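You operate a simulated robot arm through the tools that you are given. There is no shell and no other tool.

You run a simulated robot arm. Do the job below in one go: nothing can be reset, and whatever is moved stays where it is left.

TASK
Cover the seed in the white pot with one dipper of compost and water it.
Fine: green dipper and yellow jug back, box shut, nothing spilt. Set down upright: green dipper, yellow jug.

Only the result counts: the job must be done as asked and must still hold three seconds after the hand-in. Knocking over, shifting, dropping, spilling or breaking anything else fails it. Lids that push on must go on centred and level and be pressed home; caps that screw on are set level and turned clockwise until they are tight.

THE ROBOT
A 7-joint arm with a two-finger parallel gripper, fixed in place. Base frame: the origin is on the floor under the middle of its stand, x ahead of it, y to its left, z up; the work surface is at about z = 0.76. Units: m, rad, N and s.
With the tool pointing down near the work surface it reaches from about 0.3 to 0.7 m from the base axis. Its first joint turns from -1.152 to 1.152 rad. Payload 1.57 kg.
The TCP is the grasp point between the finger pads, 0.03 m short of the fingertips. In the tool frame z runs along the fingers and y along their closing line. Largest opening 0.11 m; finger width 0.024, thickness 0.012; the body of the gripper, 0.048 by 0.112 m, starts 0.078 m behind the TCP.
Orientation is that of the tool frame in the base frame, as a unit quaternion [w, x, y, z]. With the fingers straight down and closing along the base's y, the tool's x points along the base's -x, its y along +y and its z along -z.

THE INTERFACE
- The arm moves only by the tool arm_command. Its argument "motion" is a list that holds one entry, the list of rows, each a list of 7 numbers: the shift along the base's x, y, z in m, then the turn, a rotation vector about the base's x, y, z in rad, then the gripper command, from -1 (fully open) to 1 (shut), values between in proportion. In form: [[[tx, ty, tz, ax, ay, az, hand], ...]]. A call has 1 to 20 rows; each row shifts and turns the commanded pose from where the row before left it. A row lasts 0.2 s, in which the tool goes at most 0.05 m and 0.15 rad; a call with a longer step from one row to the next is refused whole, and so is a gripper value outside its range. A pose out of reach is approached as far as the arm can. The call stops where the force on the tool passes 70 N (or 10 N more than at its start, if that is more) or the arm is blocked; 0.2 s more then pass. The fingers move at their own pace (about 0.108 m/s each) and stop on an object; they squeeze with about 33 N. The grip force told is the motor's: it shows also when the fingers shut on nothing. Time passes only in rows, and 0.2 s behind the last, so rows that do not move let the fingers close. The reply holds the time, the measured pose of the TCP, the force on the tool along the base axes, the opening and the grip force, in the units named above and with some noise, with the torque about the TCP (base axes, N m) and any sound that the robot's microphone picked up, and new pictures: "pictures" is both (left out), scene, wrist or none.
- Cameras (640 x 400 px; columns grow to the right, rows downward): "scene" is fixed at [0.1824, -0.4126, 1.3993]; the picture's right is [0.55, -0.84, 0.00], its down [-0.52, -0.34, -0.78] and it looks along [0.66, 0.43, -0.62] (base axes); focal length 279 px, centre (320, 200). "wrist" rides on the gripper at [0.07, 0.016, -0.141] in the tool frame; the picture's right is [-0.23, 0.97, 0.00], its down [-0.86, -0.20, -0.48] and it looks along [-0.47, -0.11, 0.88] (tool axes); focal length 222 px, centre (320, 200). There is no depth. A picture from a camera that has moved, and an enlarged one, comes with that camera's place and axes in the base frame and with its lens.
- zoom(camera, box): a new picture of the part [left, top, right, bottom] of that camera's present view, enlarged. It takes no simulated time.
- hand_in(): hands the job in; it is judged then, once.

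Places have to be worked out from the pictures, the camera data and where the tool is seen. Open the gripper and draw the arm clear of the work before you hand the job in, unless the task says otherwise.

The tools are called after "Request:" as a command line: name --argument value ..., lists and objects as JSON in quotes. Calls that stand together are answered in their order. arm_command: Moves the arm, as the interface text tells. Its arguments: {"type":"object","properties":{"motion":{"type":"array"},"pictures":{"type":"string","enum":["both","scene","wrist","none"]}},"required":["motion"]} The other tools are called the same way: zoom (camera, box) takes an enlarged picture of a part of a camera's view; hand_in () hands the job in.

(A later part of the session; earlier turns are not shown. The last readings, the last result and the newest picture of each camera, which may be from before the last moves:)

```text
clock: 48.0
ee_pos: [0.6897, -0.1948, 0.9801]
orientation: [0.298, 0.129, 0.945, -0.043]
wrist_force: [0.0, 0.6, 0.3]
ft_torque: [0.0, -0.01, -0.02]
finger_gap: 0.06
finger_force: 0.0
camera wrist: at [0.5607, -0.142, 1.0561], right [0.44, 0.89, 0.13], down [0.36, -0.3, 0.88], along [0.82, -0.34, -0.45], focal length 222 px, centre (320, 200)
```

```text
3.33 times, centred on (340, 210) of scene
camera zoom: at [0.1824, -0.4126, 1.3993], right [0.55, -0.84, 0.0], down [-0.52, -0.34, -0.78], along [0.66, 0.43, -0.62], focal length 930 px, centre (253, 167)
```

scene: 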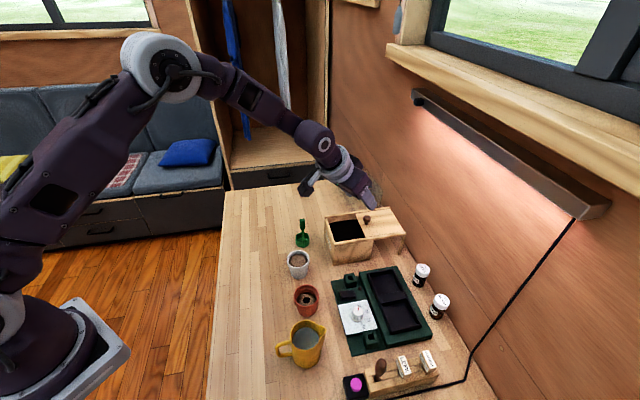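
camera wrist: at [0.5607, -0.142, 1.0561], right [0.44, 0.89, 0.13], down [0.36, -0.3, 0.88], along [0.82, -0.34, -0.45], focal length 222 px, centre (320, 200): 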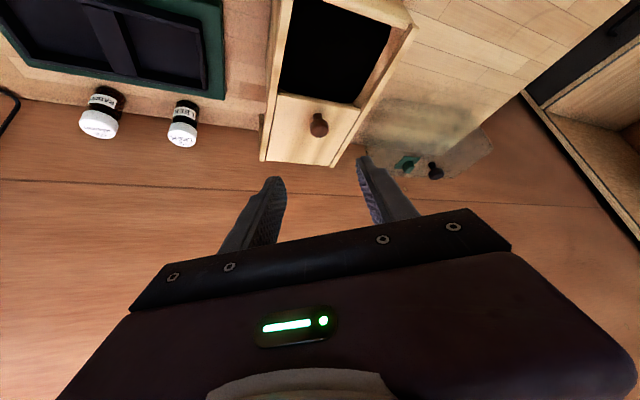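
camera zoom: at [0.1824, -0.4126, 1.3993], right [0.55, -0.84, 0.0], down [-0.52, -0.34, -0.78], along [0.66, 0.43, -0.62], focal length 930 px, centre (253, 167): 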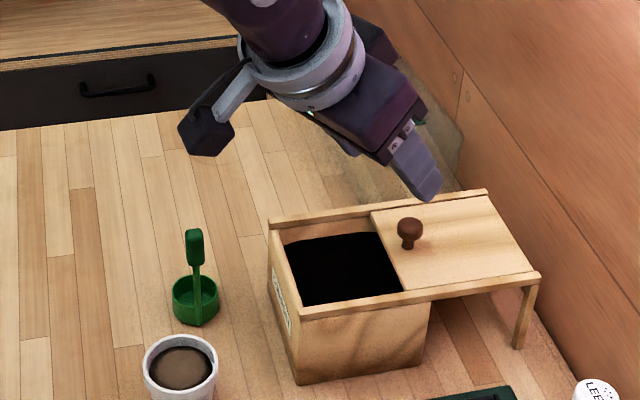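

The fingers face outward at a 35° tilt, and the knob works out at about (0.7325, -0.2025, 0.878). I'll narrow the gap and approach it along the finger axis.

Request:
arm_command --motion '[[[0.0037, 0.0012, -0.022, 0, 0, 0, 0.2], [0.0038, 0.0012, -0.022, 0, 0, 0, 0.2], [0.0092, -0.0026, -0.0137, 0, 0, 0, 0.2], [0.0092, -0.0026, -0.0137, 0, 0, 0, 0.2], [0.0092, -0.0027, -0.0136, 0, 0, 0, 0.2], [0, 0, 0, 0, 0, 0, 0.2]]]' --pictures "both"

Request:
zoom --camera "wrist" --box '[220, 80, 420, 240]'

Request:
zoom --camera "scene" --box '[320, 170, 410, 260]'

```text
clock: 49.4
ee_pos: [0.7247, -0.1988, 0.8943]
orientation: [0.297, 0.128, 0.945, -0.041]
wrist_force: [1.0, -0.9, 0.4]
ft_torque: [0.0, 0.02, -0.02]
finger_gap: 0.0439
finger_force: 0.1
camera wrist: at [0.5959, -0.1485, 0.9695], right [0.44, 0.89, 0.13], down [0.36, -0.3, 0.88], along [0.82, -0.34, -0.45], focal length 222 px, centre (320, 200)
```

scene: 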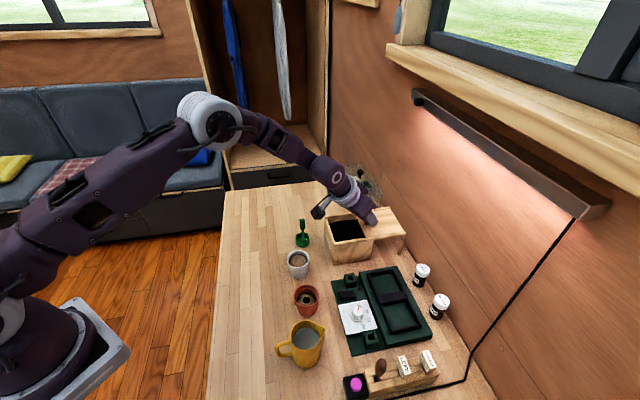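
wrist: 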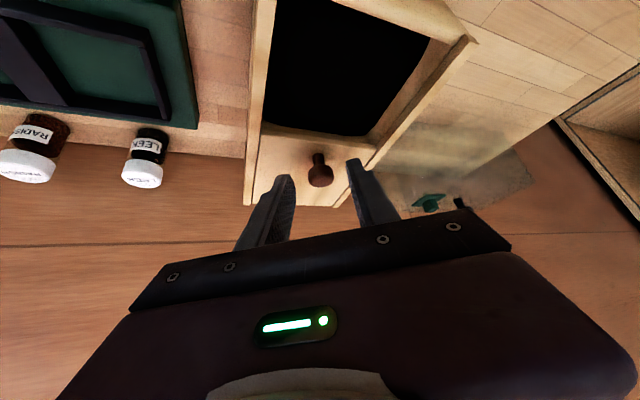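

```text
2.50 times, centred on (320, 160) of wrist
camera zoom: at [0.5959, -0.1485, 0.9695], right [0.44, 0.89, 0.13], down [0.36, -0.3, 0.88], along [0.82, -0.34, -0.45], focal length 555 px, centre (320, 300)
```

zoom: 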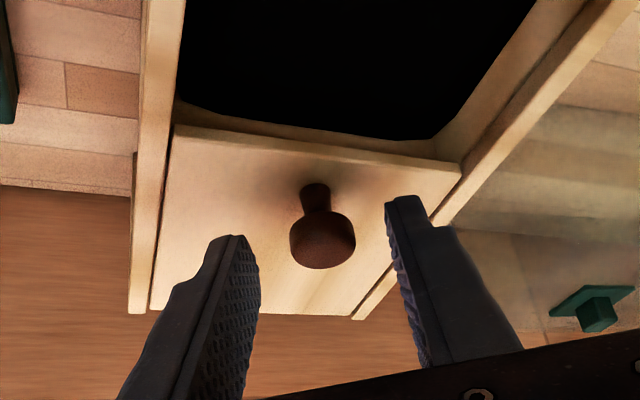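

```text
4.44 times, centred on (365, 215) of scene
camera zoom: at [0.1824, -0.4126, 1.3993], right [0.55, -0.84, 0.0], down [-0.52, -0.34, -0.78], along [0.66, 0.43, -0.62], focal length 1241 px, centre (120, 133)
```

zoom: 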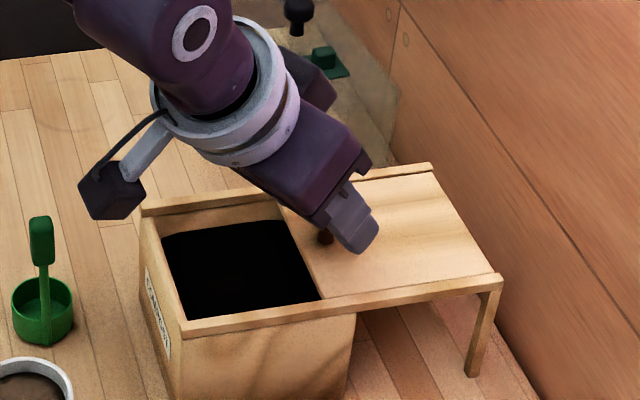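

The knob is between the fingers. I'll drop 4 mm more and close on it.

Request:
arm_command --motion '[[[0, 0, -0.004, 0, 0, 0, 0.2], [0, 0, 0, 0, 0, 0, 1], [0, 0, 0, 0, 0, 0, 1], [0, 0, 0, 0, 0, 0, 1]]]' --pictures "both"

Request:
zoom --camera "wrist" --box '[220, 80, 420, 240]'

```text
clock: 50.4
ee_pos: [0.7258, -0.1996, 0.89]
orientation: [0.298, 0.128, 0.945, -0.041]
wrist_force: [3.1, 3.4, -0.2]
ft_torque: [0.2, -0.26, 0.09]
finger_gap: 0.0215
finger_force: 34.6
camera wrist: at [0.5962, -0.1479, 0.9662], right [0.44, 0.89, 0.13], down [0.36, -0.3, 0.88], along [0.82, -0.34, -0.45], focal length 222 px, centre (320, 200)
```

scene: 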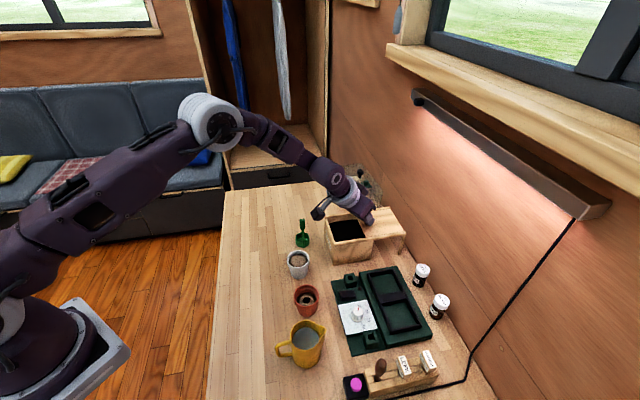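
wrist: 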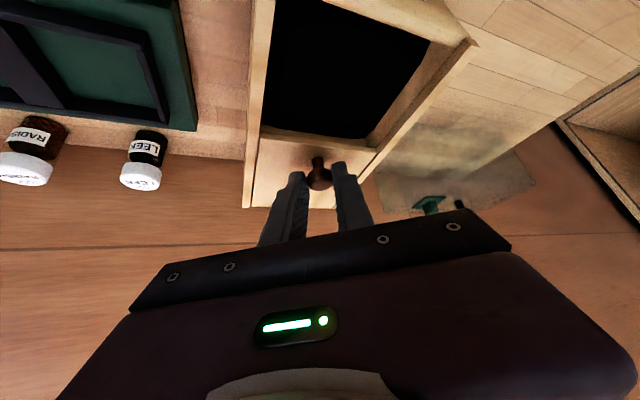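

```text
2.50 times, centred on (320, 160) of wrist
camera zoom: at [0.5962, -0.1479, 0.9662], right [0.44, 0.89, 0.13], down [0.36, -0.3, 0.88], along [0.82, -0.34, -0.45], focal length 555 px, centre (320, 300)
```

zoom: 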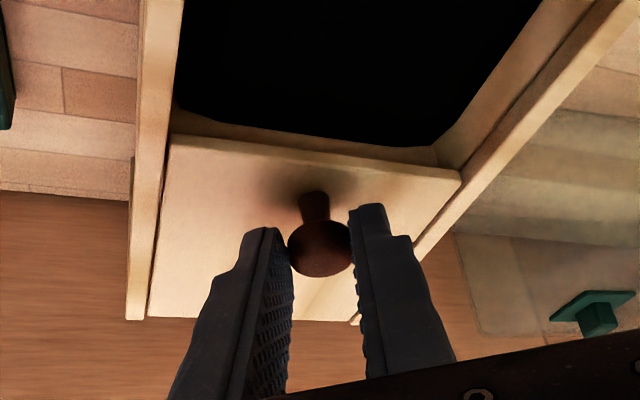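

The knob is gripped (gap 0.0215 m). I'll slide the lid toward the label wall, direction (-0.707, 0.707), first 5 cm.

Request:
arm_command --motion '[[[-0.0057, 0.0057, 0, 0, 0, 0, 1], [-0.0071, 0.0071, 0, 0, 0, 0, 1], [-0.0071, 0.0071, 0, 0, 0, 0, 1], [-0.0071, 0.0071, 0, 0, 0, 0, 1], [-0.0071, 0.0071, 0, 0, 0, 0, 1], [0, 0, 0, 0, 0, 0, 1]]]' --pictures "both"

Request:
zoom --camera "scene" --box '[320, 170, 420, 270]'

```text
clock: 51.8
ee_pos: [0.691, -0.1662, 0.8901]
orientation: [0.298, 0.128, 0.945, -0.041]
wrist_force: [7.9, 8.6, -3.6]
ft_torque: [0.44, 0.11, 0.28]
finger_gap: 0.0217
finger_force: 34.7
camera wrist: at [0.562, -0.1137, 0.9665], right [0.44, 0.89, 0.13], down [0.36, -0.3, 0.88], along [0.82, -0.34, -0.45], focal length 222 px, centre (320, 200)
```

scene: 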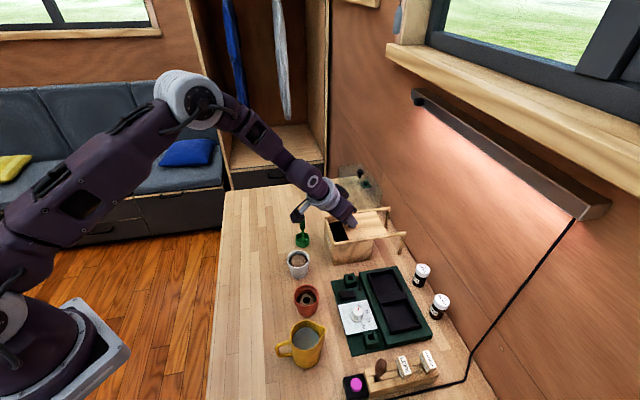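
wrist: 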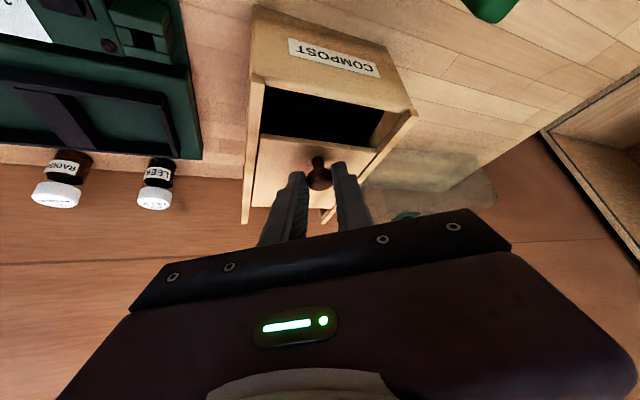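

```text
4.00 times, centred on (370, 220) of scene
camera zoom: at [0.1827, -0.4124, 1.3993], right [0.55, -0.84, 0.0], down [-0.52, -0.34, -0.78], along [0.65, 0.43, -0.62], focal length 1116 px, centre (120, 120)
```

zoom: 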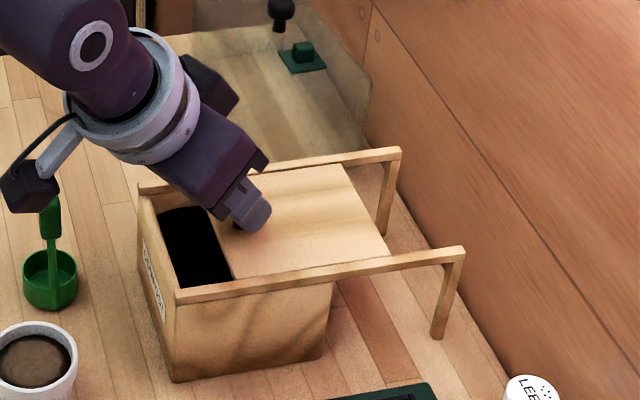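

The lid is sliding well, but there is a sideways force of about 12 N toward +p (+x, +y), so I'll add a small correction that way as I continue.

Request:
arm_command --motion '[[[-0.005, 0.0064, 0, 0, 0, 0, 1], [-0.0064, 0.0078, 0, 0, 0, 0, 1], [-0.0071, 0.0071, 0, 0, 0, 0, 1], [-0.0057, 0.0057, 0, 0, 0, 0, 1], [0, 0, 0, 0, 0, 0, 1]]]' --pictures "both"

Request:
zoom --camera "scene" --box '[320, 170, 420, 270]'

Request:
zoom --camera "wrist" --box '[220, 0, 440, 240]'

```text
clock: 53.0
ee_pos: [0.6661, -0.1407, 0.8905]
orientation: [0.297, 0.13, 0.945, -0.043]
wrist_force: [-10.3, -10.9, -4.5]
ft_torque: [-0.05, 0.24, -0.27]
finger_gap: 0.0216
finger_force: 34.5
camera wrist: at [0.5375, -0.0881, 0.9667], right [0.44, 0.89, 0.13], down [0.36, -0.31, 0.88], along [0.82, -0.35, -0.45], focal length 222 px, centre (320, 200)
```

scene: 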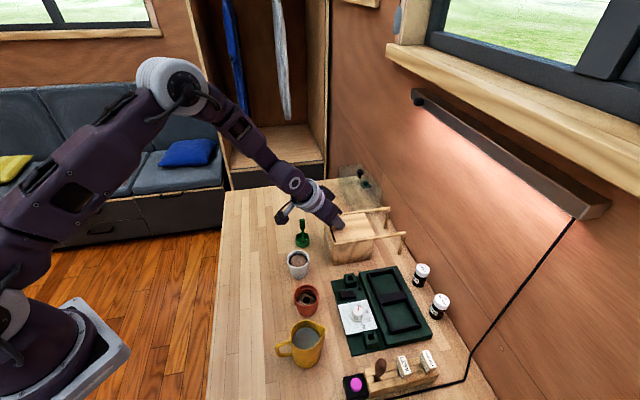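
wrist: 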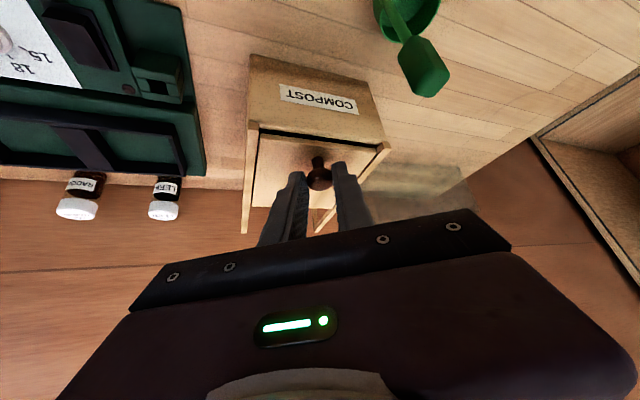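

```text
4.00 times, centred on (370, 220) of scene
camera zoom: at [0.1823, -0.4129, 1.3992], right [0.55, -0.84, 0.0], down [-0.52, -0.34, -0.78], along [0.66, 0.43, -0.62], focal length 1116 px, centre (120, 120)
```

zoom: 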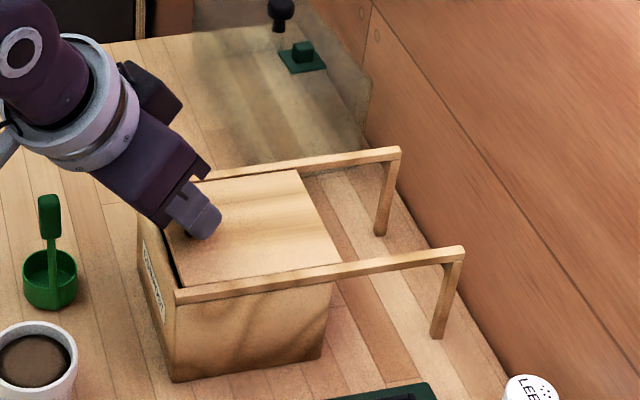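

```text
1.67 times, centred on (330, 120) of wrist
camera zoom: at [0.5375, -0.0881, 0.9667], right [0.44, 0.89, 0.13], down [0.36, -0.31, 0.88], along [0.82, -0.35, -0.45], focal length 370 px, centre (303, 333)
```

zoom: 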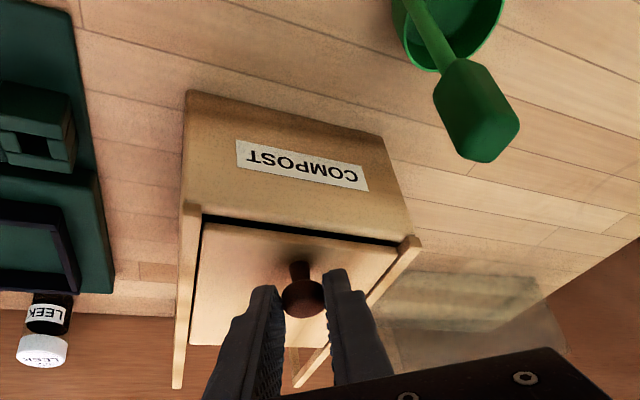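

The lid is nearly shut, with about 1 cm left. I'll ease the lateral force back and push on in small steps until it meets its stop.

Request:
arm_command --motion '[[[-0.0036, 0.002, 0, 0, 0, 0, 1], [-0.0028, 0.0028, 0, 0, 0, 0, 1], [-0.0021, 0.0021, 0, 0, 0, 0, 1], [0, 0, 0, 0, 0, 0, 1]]]' --pictures "both"

Request:
zoom --camera "scene" --box '[320, 190, 390, 260]'

Request:
zoom --camera "wrist" --box '[220, 60, 420, 220]'

```text
clock: 54.0
ee_pos: [0.6589, -0.134, 0.8907]
orientation: [0.3, 0.129, 0.944, -0.043]
wrist_force: [16.1, -29.6, -22.3]
ft_torque: [-0.35, -0.04, -0.28]
finger_gap: 0.0218
finger_force: 34.6
camera wrist: at [0.5305, -0.0819, 0.9666], right [0.44, 0.89, 0.13], down [0.35, -0.3, 0.88], along [0.82, -0.35, -0.45], focal length 222 px, centre (320, 200)
```

scene: 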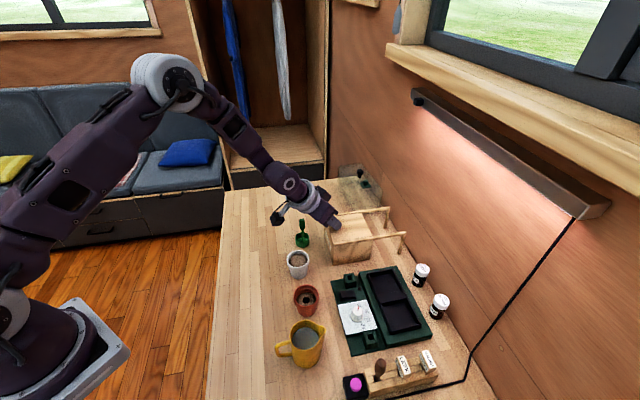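
wrist: 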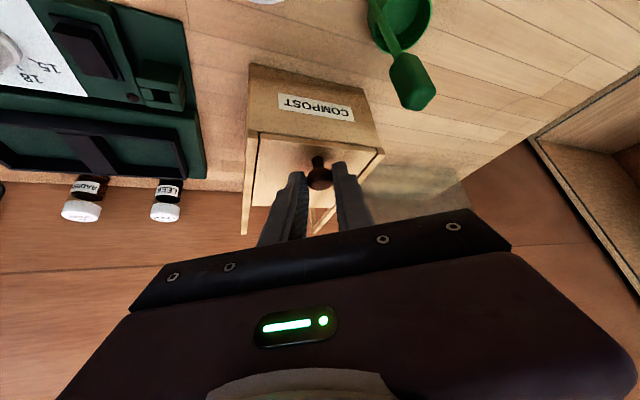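

```text
5.71 times, centred on (355, 225) of scene
camera zoom: at [0.1833, -0.4135, 1.3989], right [0.55, -0.84, 0.0], down [-0.52, -0.34, -0.78], along [0.65, 0.43, -0.62], focal length 1595 px, centre (120, 57)
```

zoom: 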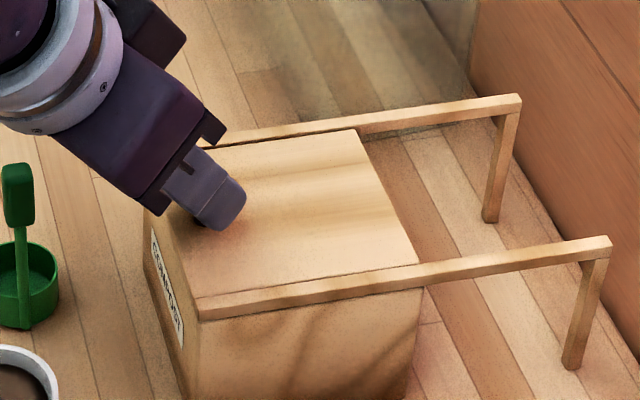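

```text
2.50 times, centred on (320, 140) of wrist
camera zoom: at [0.5305, -0.0819, 0.9666], right [0.44, 0.89, 0.13], down [0.35, -0.3, 0.88], along [0.82, -0.35, -0.45], focal length 555 px, centre (320, 350)
```

zoom: 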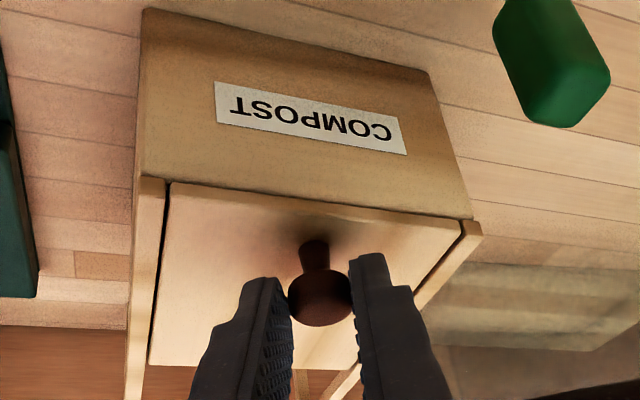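

The lid is home: about 30 N resists, no gap remains, and the box hasn't shifted. I'll relieve the push, open the fingers and withdraw along the tool axis.

Request:
arm_command --motion '[[[0.0014, -0.0014, 0, 0, 0, 0, 1], [0, 0, 0, 0, 0, 0, 0.5], [0, 0, 0, 0, 0, 0, 0.2], [0, 0, 0, 0, 0, 0, 0.2], [-0.011, 0.0032, 0.0164, 0, 0, 0, 0.2], [-0.011, 0.0032, 0.0164, 0, 0, 0, 0.2], [-0.011, 0.0032, 0.0164, 0, 0, 0, 0.2], [-0.01, 0, 0.03, 0, 0, 0, 0.2], [-0.01, 0, 0.03, 0, 0, 0, 0.2], [0, 0, 0, 0, 0, 0, 0.2]]]' --pictures "both"

Request:
zoom --camera "scene" --box '[280, 190, 420, 290]'

Request:
zoom --camera "wrist" --box '[220, 40, 420, 220]'

```text
clock: 56.2
ee_pos: [0.6066, -0.1244, 1.0]
orientation: [0.298, 0.128, 0.945, -0.042]
wrist_force: [0.0, 0.3, 0.4]
ft_torque: [-0.05, -0.03, 0.02]
finger_gap: 0.044
finger_force: 0.1
camera wrist: at [0.4774, -0.0717, 1.0765], right [0.44, 0.89, 0.13], down [0.36, -0.3, 0.88], along [0.82, -0.34, -0.45], focal length 222 px, centre (320, 200)
```

scene: 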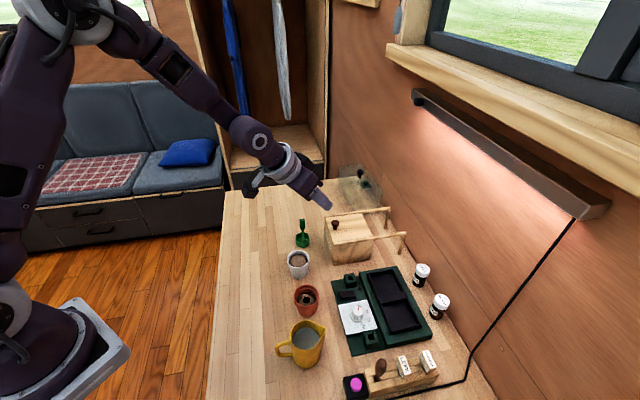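
wrist: 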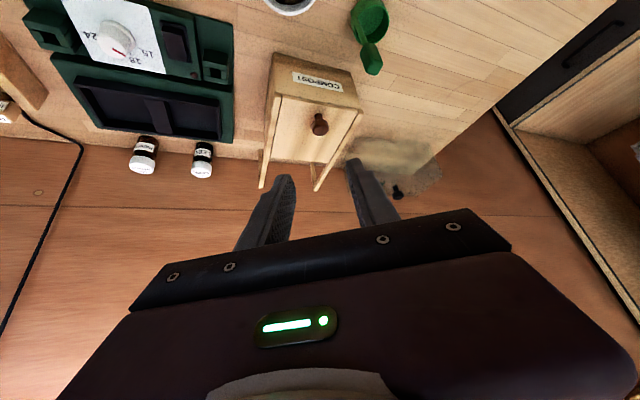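

```text
4.00 times, centred on (350, 240) of scene
camera zoom: at [0.1824, -0.4126, 1.3993], right [0.55, -0.84, 0.0], down [-0.52, -0.34, -0.78], along [0.66, 0.43, -0.62], focal length 1116 px, centre (200, 40)
```

zoom: 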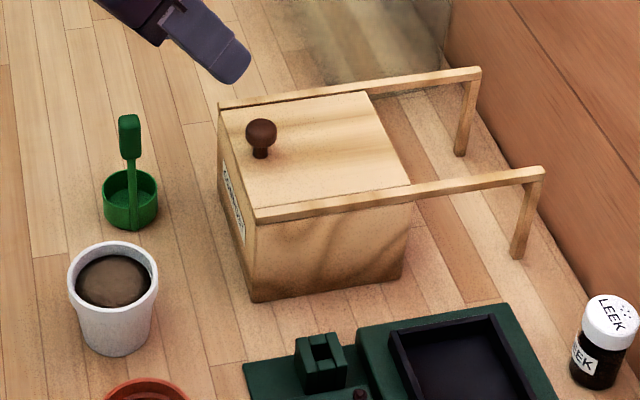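

```text
2.22 times, centred on (320, 130) of wrist
camera zoom: at [0.4774, -0.0717, 1.0765], right [0.44, 0.89, 0.13], down [0.36, -0.3, 0.88], along [0.82, -0.34, -0.45], focal length 494 px, centre (320, 356)
```

zoom: 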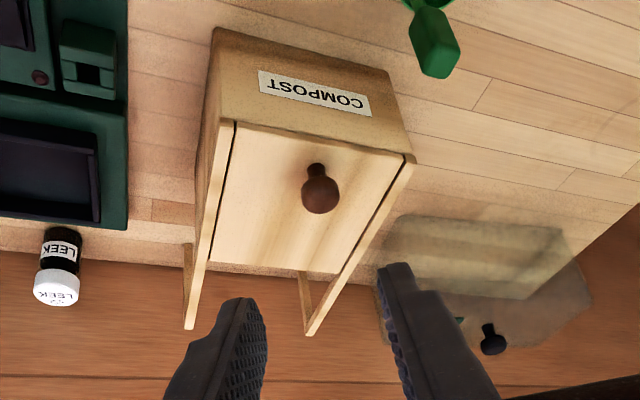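

The box is shut, the dipper is in place, and the pot is filled with covering compost. Next is the jug: I'll go back to vertical at yaw -45° (fingers closing across the jug's spout–handle line) and look at it from above.

Request:
arm_command --motion '[[[-0.0295, -0.0108, 0.0114, 0.0448, 0.0761, -0.0714, -0.5], [-0.0295, -0.0108, 0.0114, 0.0448, 0.0761, -0.0714, -0.9], [-0.0295, -0.0108, 0.0114, 0.0448, 0.0761, -0.0714, -0.9], [-0.0295, -0.0108, 0.0114, 0.0448, 0.0761, -0.0714, -0.9], [-0.0295, -0.0108, 0.0114, 0.0448, 0.0761, -0.0714, -0.9], [-0.0295, -0.0108, 0.0114, 0.0448, 0.0761, -0.0714, -0.9], [-0.0295, -0.0108, 0.0114, 0.0448, 0.0761, -0.0714, -0.9], [0, 0, 0, 0, 0, 0, -0.9]]]' --pictures "both"

Request:
zoom --camera "scene" --box '[265, 300, 345, 380]'

```text
clock: 58.0
ee_pos: [0.4, -0.1991, 1.0811]
orientation: [-0.001, 0.384, 0.924, 0.0]
wrist_force: [-1.1, 0.9, 0.0]
ft_torque: [0.0, 0.01, 0.0]
finger_gap: 0.1046
finger_force: 0.0
camera wrist: at [0.3627, -0.1389, 1.2218], right [0.85, 0.53, 0.0], down [0.46, -0.75, 0.48], along [0.25, -0.41, -0.88], focal length 222 px, centre (320, 200)
```

scene: 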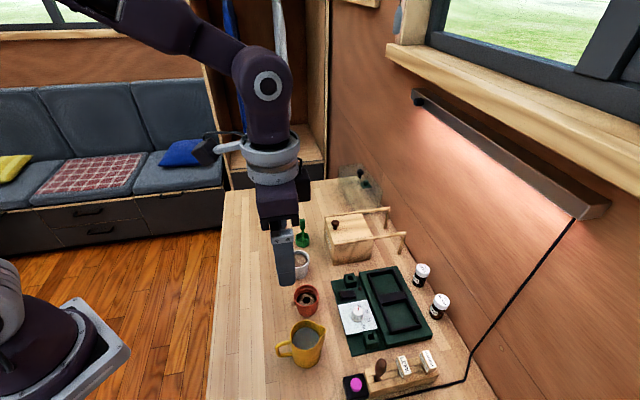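
wrist: 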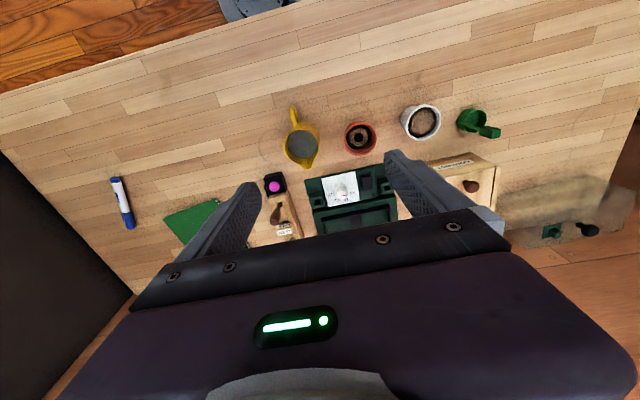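

```text
5.00 times, centred on (305, 340) of scene
camera zoom: at [0.1824, -0.4126, 1.3993], right [0.55, -0.84, 0.0], down [-0.52, -0.34, -0.78], along [0.66, 0.43, -0.62], focal length 1396 px, centre (395, -500)
```

zoom: 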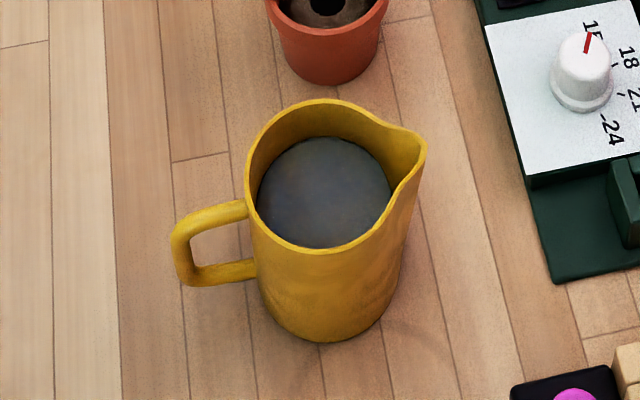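

Request:
zoom --camera "wrist" --box '[260, 95, 340, 175]'

Request:
zoom --camera "wrist" --box '[335, 95, 455, 165]'

```text
5.00 times, centred on (300, 135) of wrist
camera zoom: at [0.3627, -0.1389, 1.2218], right [0.85, 0.53, 0.0], down [0.46, -0.75, 0.48], along [0.25, -0.41, -0.88], focal length 1111 px, centre (420, 525)
```

zoom: 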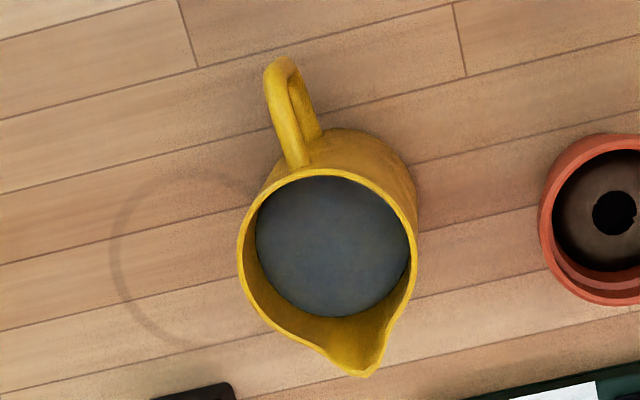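

```text
5.33 times, centred on (395, 130) of wrist
camera zoom: at [0.3627, -0.1389, 1.2218], right [0.85, 0.53, 0.0], down [0.46, -0.75, 0.48], along [0.25, -0.41, -0.88], focal length 1185 px, centre (-80, 573)
```

zoom: 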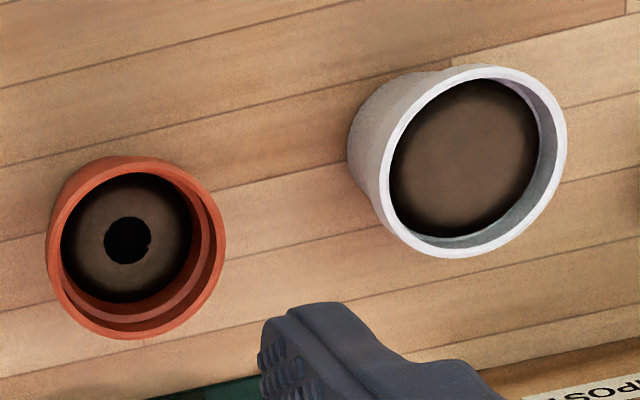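

The jug centre is about (0.391, -0.2415), rim diameter about 0.062, rim z≈0.848, spout at azimuth -42°. Before grasping, I'll test in free air whether I can yaw the tool to -90° near the pot and tilt it with the spout side going toward -y.

Request:
arm_command --motion '[[[0.0216, 0.0196, -0.008, 0, 0, -0.1122, -0.9], [0.0216, 0.0196, -0.008, 0, 0, -0.1122, -0.9], [0.0216, 0.0196, -0.008, 0, 0, -0.1122, -0.9], [0.0216, 0.0196, -0.008, 0, 0, -0.1122, -0.9], [0.0216, 0.0196, -0.008, 0, 0, -0.1122, -0.9], [0.0216, 0.0196, -0.008, 0, 0, -0.1122, -0.9], [0.0216, 0.0196, -0.008, 0, 0, -0.1122, -0.9], [0, 0, 0, 0.14, 0, 0, -0.9], [0, 0, 0, 0.14, 0, 0, -0.9], [0, 0, 0, 0.14, 0, 0, -0.9], [0, 0, 0, 0.14, 0, 0, -0.9], [0, 0, 0, 0.14, 0, 0, -0.9], [0, 0, 0, 0.14, 0, 0, -0.9], [0, 0, 0, 0.14, 0, 0, -0.9], [0, 0, 0, 0.14, 0, 0, -0.9], [0, 0, 0, 0, 0, 0, -0.9]]]' --pictures "scene"

```text
clock: 61.4
ee_pos: [0.5521, -0.0615, 1.0237]
orientation: [-0.376, 0.599, 0.598, 0.376]
wrist_force: [-0.4, -0.1, -0.1]
ft_torque: [-0.02, 0.04, 0.02]
finger_gap: 0.1045
finger_force: 0.0
```

scene: 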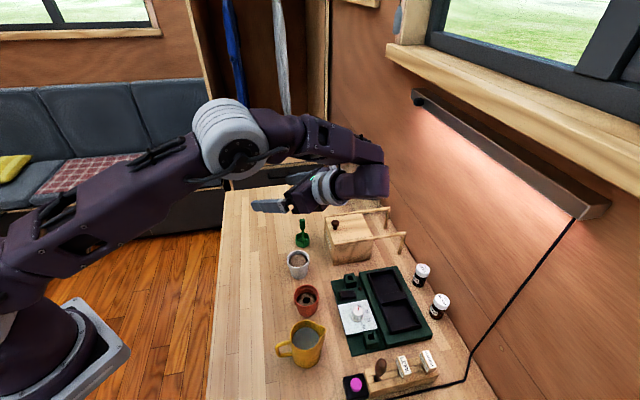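

The pouring tilt toward -y is reachable. I'll return upright and go over the jug with the gap set to 0.085 m.

Request:
arm_command --motion '[[[0, 0, 0, -0.14, 0, 0, -0.545], [0, 0, 0, -0.14, 0, 0, -0.545], [0, 0, 0, -0.14, 0, 0, -0.545], [0, 0, 0, -0.14, 0, 0, -0.545], [0, 0, 0, -0.14, 0, 0, -0.545], [0, 0, 0, -0.14, 0, 0, -0.545], [0, 0, 0, -0.14, 0, 0, -0.545], [0, 0, 0, -0.14, 0, 0, -0.545], [-0.023, -0.0257, -0.004, 0, 0, 0.1122, -0.545], [-0.023, -0.0257, -0.004, 0, 0, 0.1122, -0.545], [-0.023, -0.0257, -0.004, 0, 0, 0.1122, -0.545], [-0.023, -0.0257, -0.004, 0, 0, 0.1122, -0.545], [-0.023, -0.0257, -0.004, 0, 0, 0.1122, -0.545], [-0.023, -0.0257, -0.004, 0, 0, 0.1122, -0.545], [-0.023, -0.0257, -0.004, 0, 0, 0.1122, -0.545], [0, 0, 0, 0, 0, 0, -0.545]]]' --pictures "both"

Request:
zoom --camera "wrist" --box '[240, 100, 420, 240]'

```text
clock: 64.8
ee_pos: [0.3902, -0.2394, 0.9958]
orientation: [0.0, 0.382, 0.924, 0.0]
wrist_force: [1.0, 0.5, -0.5]
ft_torque: [-0.03, -0.04, 0.0]
finger_gap: 0.0848
finger_force: 0.1
camera wrist: at [0.3522, -0.1801, 1.1376], right [0.85, 0.53, 0.0], down [0.46, -0.75, 0.48], along [0.25, -0.41, -0.88], focal length 222 px, centre (320, 200)
```

scene: 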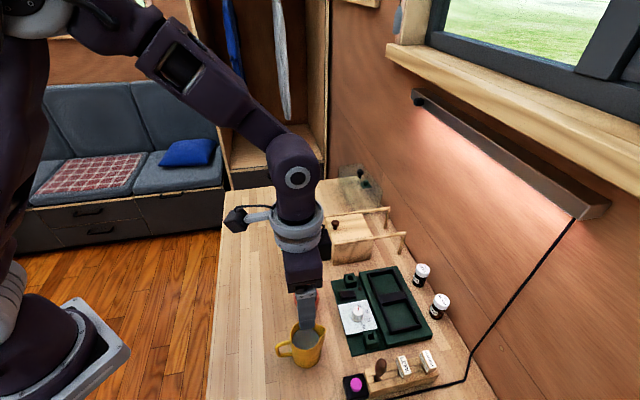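
wrist: 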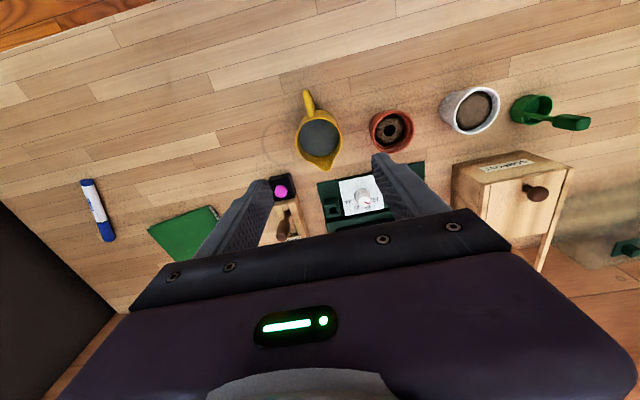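

```text
2.86 times, centred on (330, 170) of wrist
camera zoom: at [0.3522, -0.1801, 1.1376], right [0.85, 0.53, 0.0], down [0.46, -0.75, 0.48], along [0.25, -0.41, -0.88], focal length 635 px, centre (291, 286)
```

zoom: 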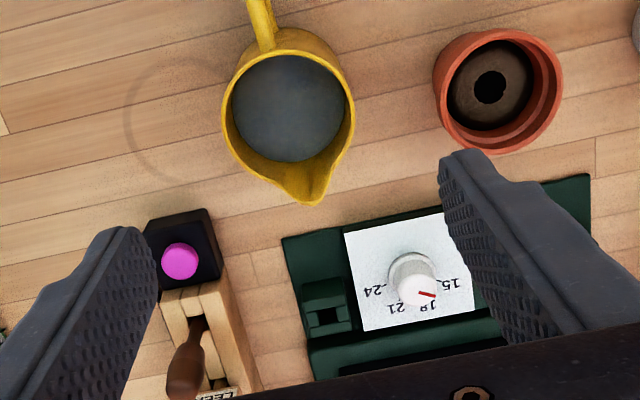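

The jug is centred under the gripper. I'll descend to rim level and verify clearance on both sides.

Request:
arm_command --motion '[[[0, 0, -0.03, 0, 0, 0, -0.545], [0, 0, -0.035, 0, 0, 0, -0.545], [0, 0, -0.035, 0, 0, 0, -0.545], [0, 0, -0.013, 0, 0, 0, -0.545], [0, 0, 0, 0, 0, 0, -0.545]]]' --pictures "both"

Request:
zoom --camera "wrist" --box '[220, 100, 420, 240]'

Request:
zoom --camera "scene" --box '[260, 270, 350, 380]'

```text
clock: 66.0
ee_pos: [0.3914, -0.2412, 0.8822]
orientation: [0.0, 0.384, 0.923, 0.0]
wrist_force: [0.9, -1.5, 0.0]
ft_torque: [-0.01, -0.01, 0.03]
finger_gap: 0.085
finger_force: 0.0
camera wrist: at [0.3527, -0.1818, 1.0249], right [0.85, 0.53, 0.0], down [0.46, -0.75, 0.48], along [0.25, -0.41, -0.88], focal length 222 px, centre (320, 200)
```

scene: 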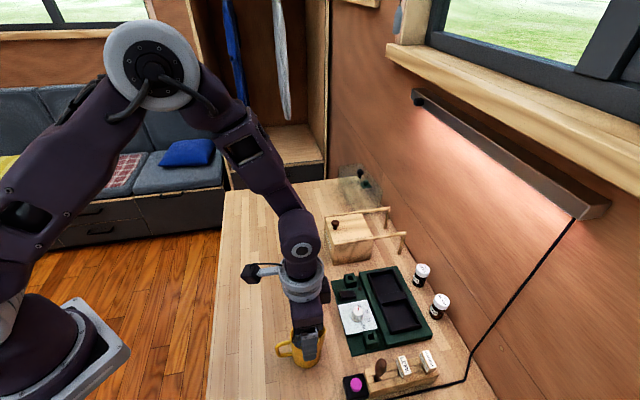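
wrist: 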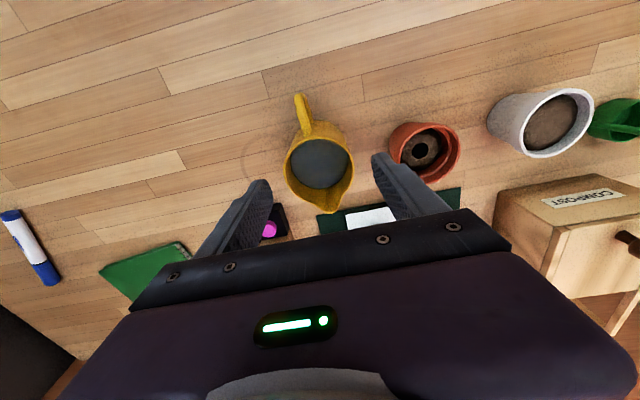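

```text
2.86 times, centred on (320, 170) of wrist
camera zoom: at [0.3527, -0.1818, 1.0249], right [0.85, 0.53, 0.0], down [0.46, -0.75, 0.48], along [0.25, -0.41, -0.88], focal length 635 px, centre (320, 286)
```

zoom: 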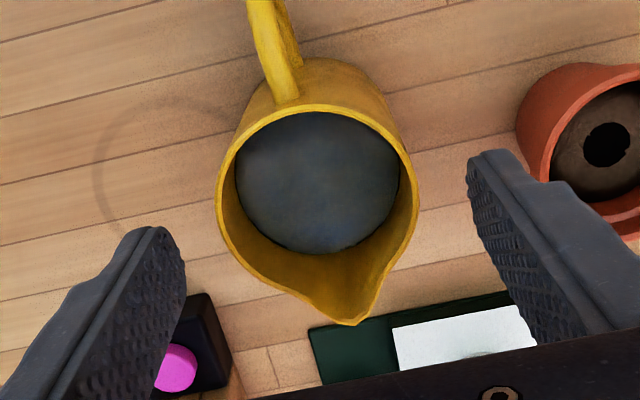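

```text
3.64 times, centred on (305, 325) of scene
camera zoom: at [0.1824, -0.4126, 1.3993], right [0.55, -0.84, 0.0], down [-0.52, -0.34, -0.78], along [0.66, 0.43, -0.62], focal length 1015 px, centre (374, -254)
```

zoom: 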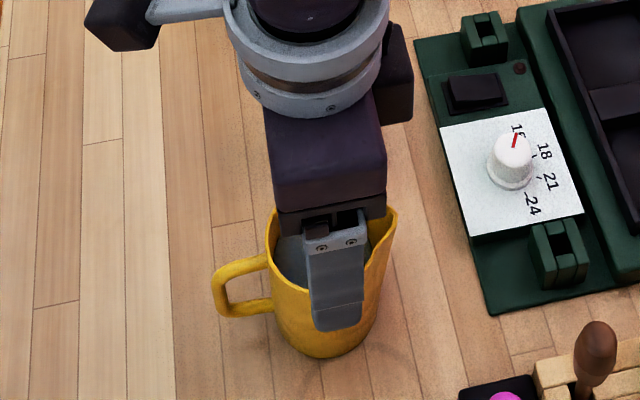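

Clearances look right on both sides, with the red pot about 13 mm beyond the open finger. I'll narrow slightly and go down to z≈0.833.

Request:
arm_command --motion '[[[0, 0, -0.015, 0, 0, 0, -0.42], [0, 0, -0.02, 0, 0, 0, -0.42], [0, 0, -0.014, 0, 0, 0, -0.42], [0, 0, 0, 0, 0, 0, -0.42]]]' --pictures "both"

Request:
zoom --camera "wrist" --box '[220, 100, 420, 240]'

Request:
zoom --camera "scene" --box '[260, 270, 350, 380]'

```text
clock: 67.0
ee_pos: [0.3918, -0.2421, 0.8324]
orientation: [0.001, 0.383, 0.924, 0.001]
wrist_force: [-0.8, -0.2, 0.0]
ft_torque: [-0.06, -0.01, 0.01]
finger_gap: 0.078
finger_force: 0.0
camera wrist: at [0.3527, -0.1815, 0.9747], right [0.85, 0.53, 0.0], down [0.46, -0.75, 0.48], along [0.25, -0.41, -0.88], focal length 222 px, centre (320, 200)
```

scene: 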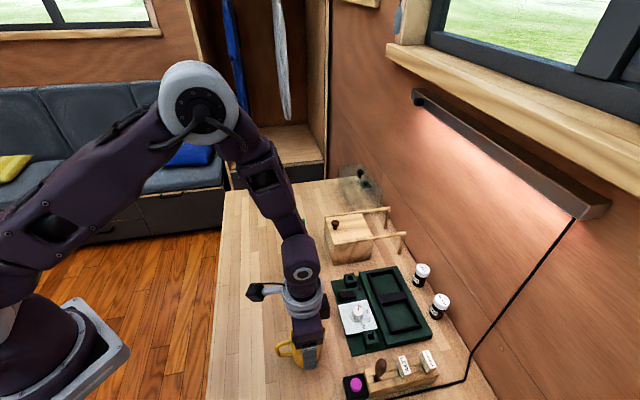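
wrist: 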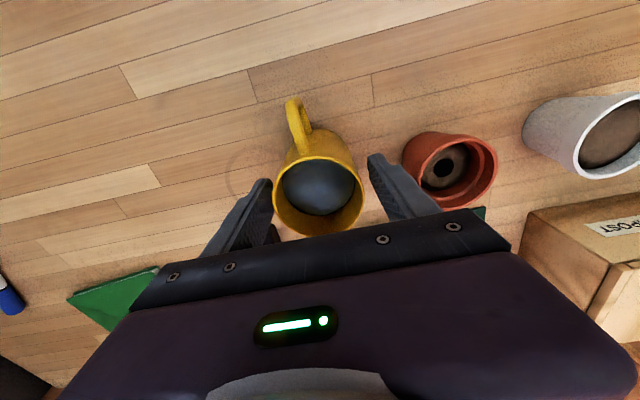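

```text
2.86 times, centred on (320, 170) of wrist
camera zoom: at [0.3527, -0.1815, 0.9747], right [0.85, 0.53, 0.0], down [0.46, -0.75, 0.48], along [0.25, -0.41, -0.88], focal length 635 px, centre (320, 286)
```

zoom: 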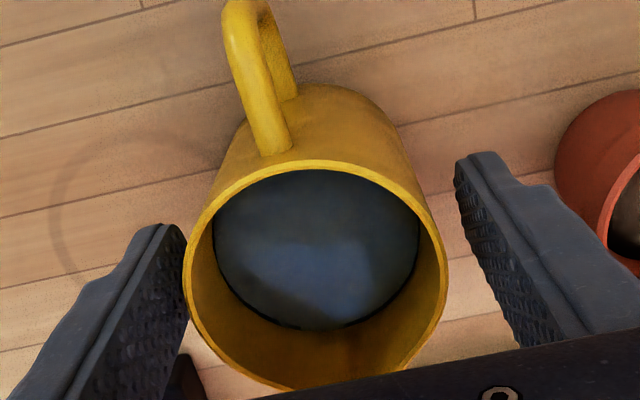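

```text
3.64 times, centred on (305, 325) of scene
camera zoom: at [0.1824, -0.4126, 1.3993], right [0.55, -0.84, 0.0], down [-0.52, -0.34, -0.78], along [0.66, 0.43, -0.62], focal length 1015 px, centre (374, -254)
```

zoom: 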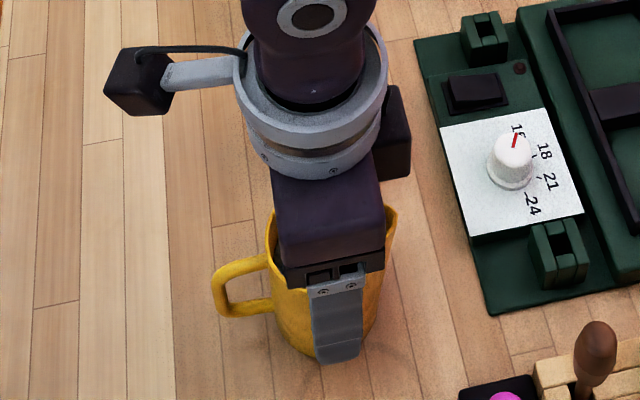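

The fingers straddle the jug body evenly. I'll close in steps.

Request:
arm_command --motion '[[[0, 0, 0, 0, 0, 0, -0.22], [0, 0, 0, 0, 0, 0, -0.12], [0, 0, 0, 0, 0, 0, 0.1], [0, 0, 0, 0, 0, 0, 1], [0, 0, 0, 0, 0, 0, 1], [0, 0, 0, 0, 0, 0, 1]]]' --pictures "both"

Request:
zoom --camera "wrist" --box '[220, 100, 420, 240]'

Request:
zoom --camera "scene" --box '[260, 270, 350, 380]'

```text
clock: 68.4
ee_pos: [0.391, -0.2414, 0.8334]
orientation: [-0.001, 0.384, 0.923, -0.001]
wrist_force: [-1.1, -0.2, 2.6]
ft_torque: [-0.04, 0.11, 0.02]
finger_gap: 0.0534
finger_force: 32.7
camera wrist: at [0.3526, -0.1816, 0.975], right [0.85, 0.53, 0.0], down [0.46, -0.75, 0.48], along [0.25, -0.41, -0.88], focal length 222 px, centre (320, 200)
```

scene: 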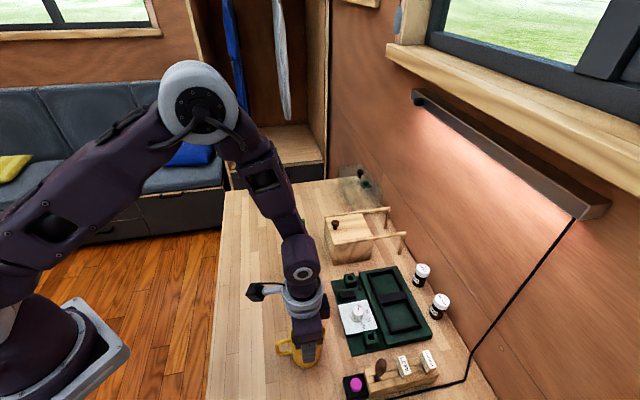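
wrist: 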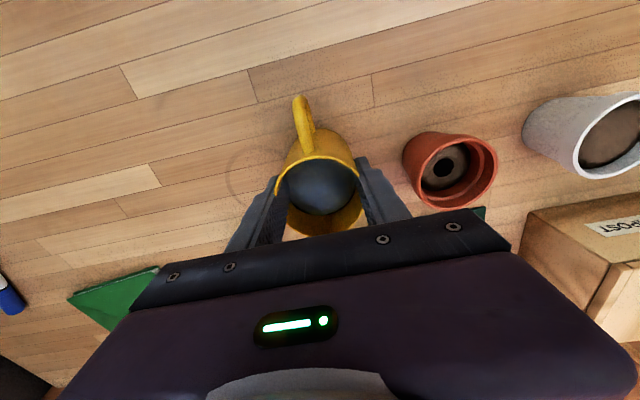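

```text
2.86 times, centred on (320, 170) of wrist
camera zoom: at [0.3526, -0.1816, 0.975], right [0.85, 0.53, 0.0], down [0.46, -0.75, 0.48], along [0.25, -0.41, -0.88], focal length 635 px, centre (320, 286)
```

zoom: 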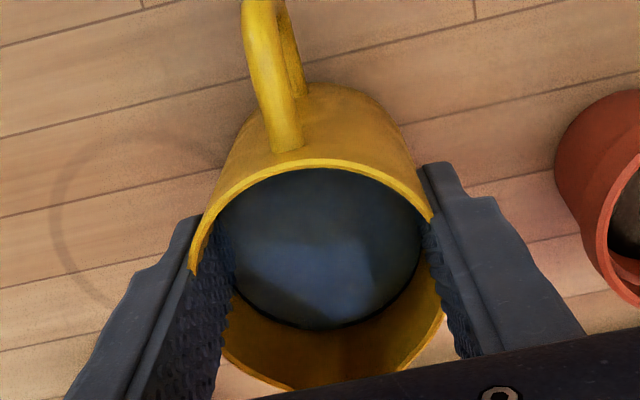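

```text
3.64 times, centred on (305, 325) of scene
camera zoom: at [0.1824, -0.4126, 1.3993], right [0.55, -0.84, 0.0], down [-0.52, -0.34, -0.78], along [0.66, 0.43, -0.62], focal length 1015 px, centre (374, -254)
```

zoom: 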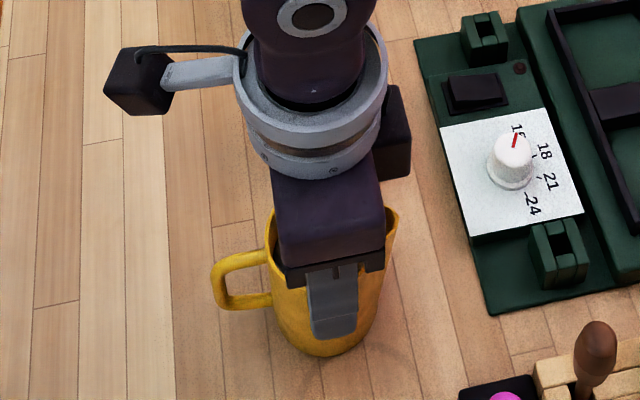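

The jug is gripped (33 N, gap 0.053). I'll lift slowly and check it hangs level.

Request:
arm_command --motion '[[[0, 0, 0.006, 0, 0, 0, 1], [0, 0, 0.012, 0, 0, 0, 1], [0, 0, 0.02, 0, 0, 0, 1], [0, 0, 0.025, 0, 0, 0, 1], [0, 0, 0.025, 0, 0, 0, 1], [0, 0, 0.022, 0, 0, 0, 1], [0, 0, 0.01, 0, 0, 0, 1], [0, 0, 0, 0, 0, 0, 1]]]' --pictures "both"

Request:
zoom --camera "scene" --box '[240, 230, 360, 380]'

Request:
zoom --camera "wrist" --box '[220, 100, 420, 240]'

```text
clock: 70.2
ee_pos: [0.3901, -0.2426, 0.9544]
orientation: [-0.001, 0.383, 0.924, 0.0]
wrist_force: [-0.5, 0.0, -1.9]
ft_torque: [-0.01, 0.01, 0.0]
finger_gap: 0.0535
finger_force: 33.1
camera wrist: at [0.3523, -0.183, 1.0959], right [0.85, 0.53, 0.0], down [0.46, -0.75, 0.48], along [0.25, -0.41, -0.88], focal length 222 px, centre (320, 200)
```

scene: 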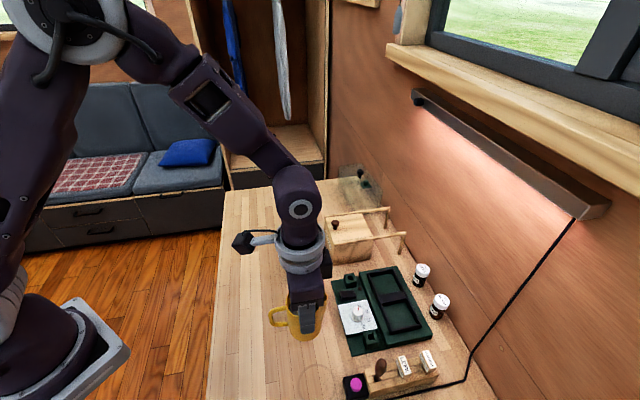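
wrist: 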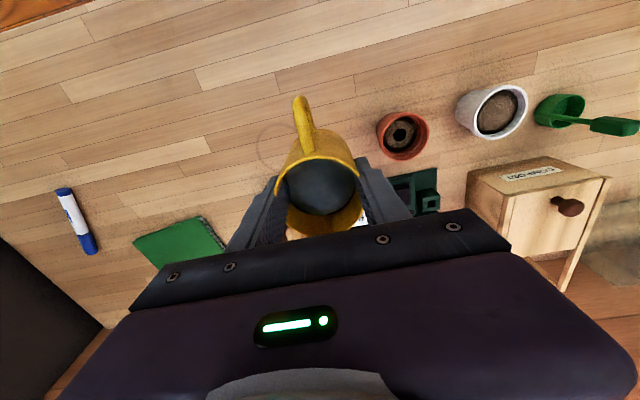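

```text
2.67 times, centred on (300, 305) of scene
camera zoom: at [0.1825, -0.4126, 1.3993], right [0.55, -0.84, 0.0], down [-0.52, -0.34, -0.78], along [0.66, 0.43, -0.62], focal length 744 px, centre (373, -80)
```

zoom: 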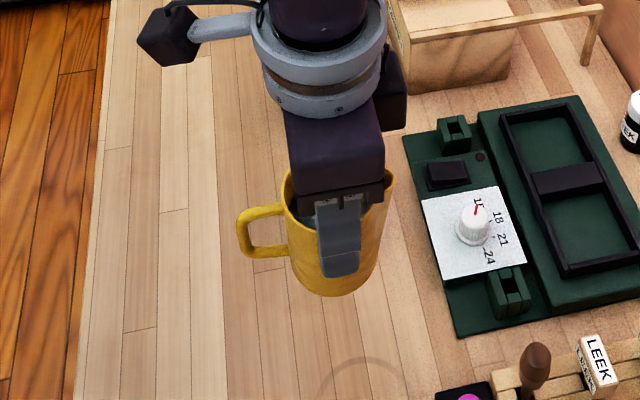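

```text
2.86 times, centred on (320, 170) of wrist
camera zoom: at [0.3523, -0.183, 1.0959], right [0.85, 0.53, 0.0], down [0.46, -0.75, 0.48], along [0.25, -0.41, -0.88], focal length 635 px, centre (320, 286)
```

zoom: 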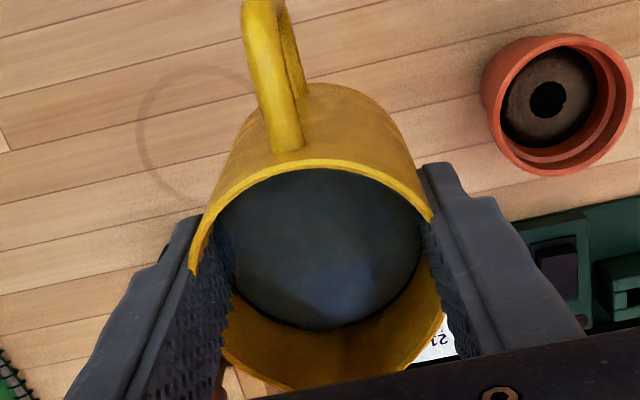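

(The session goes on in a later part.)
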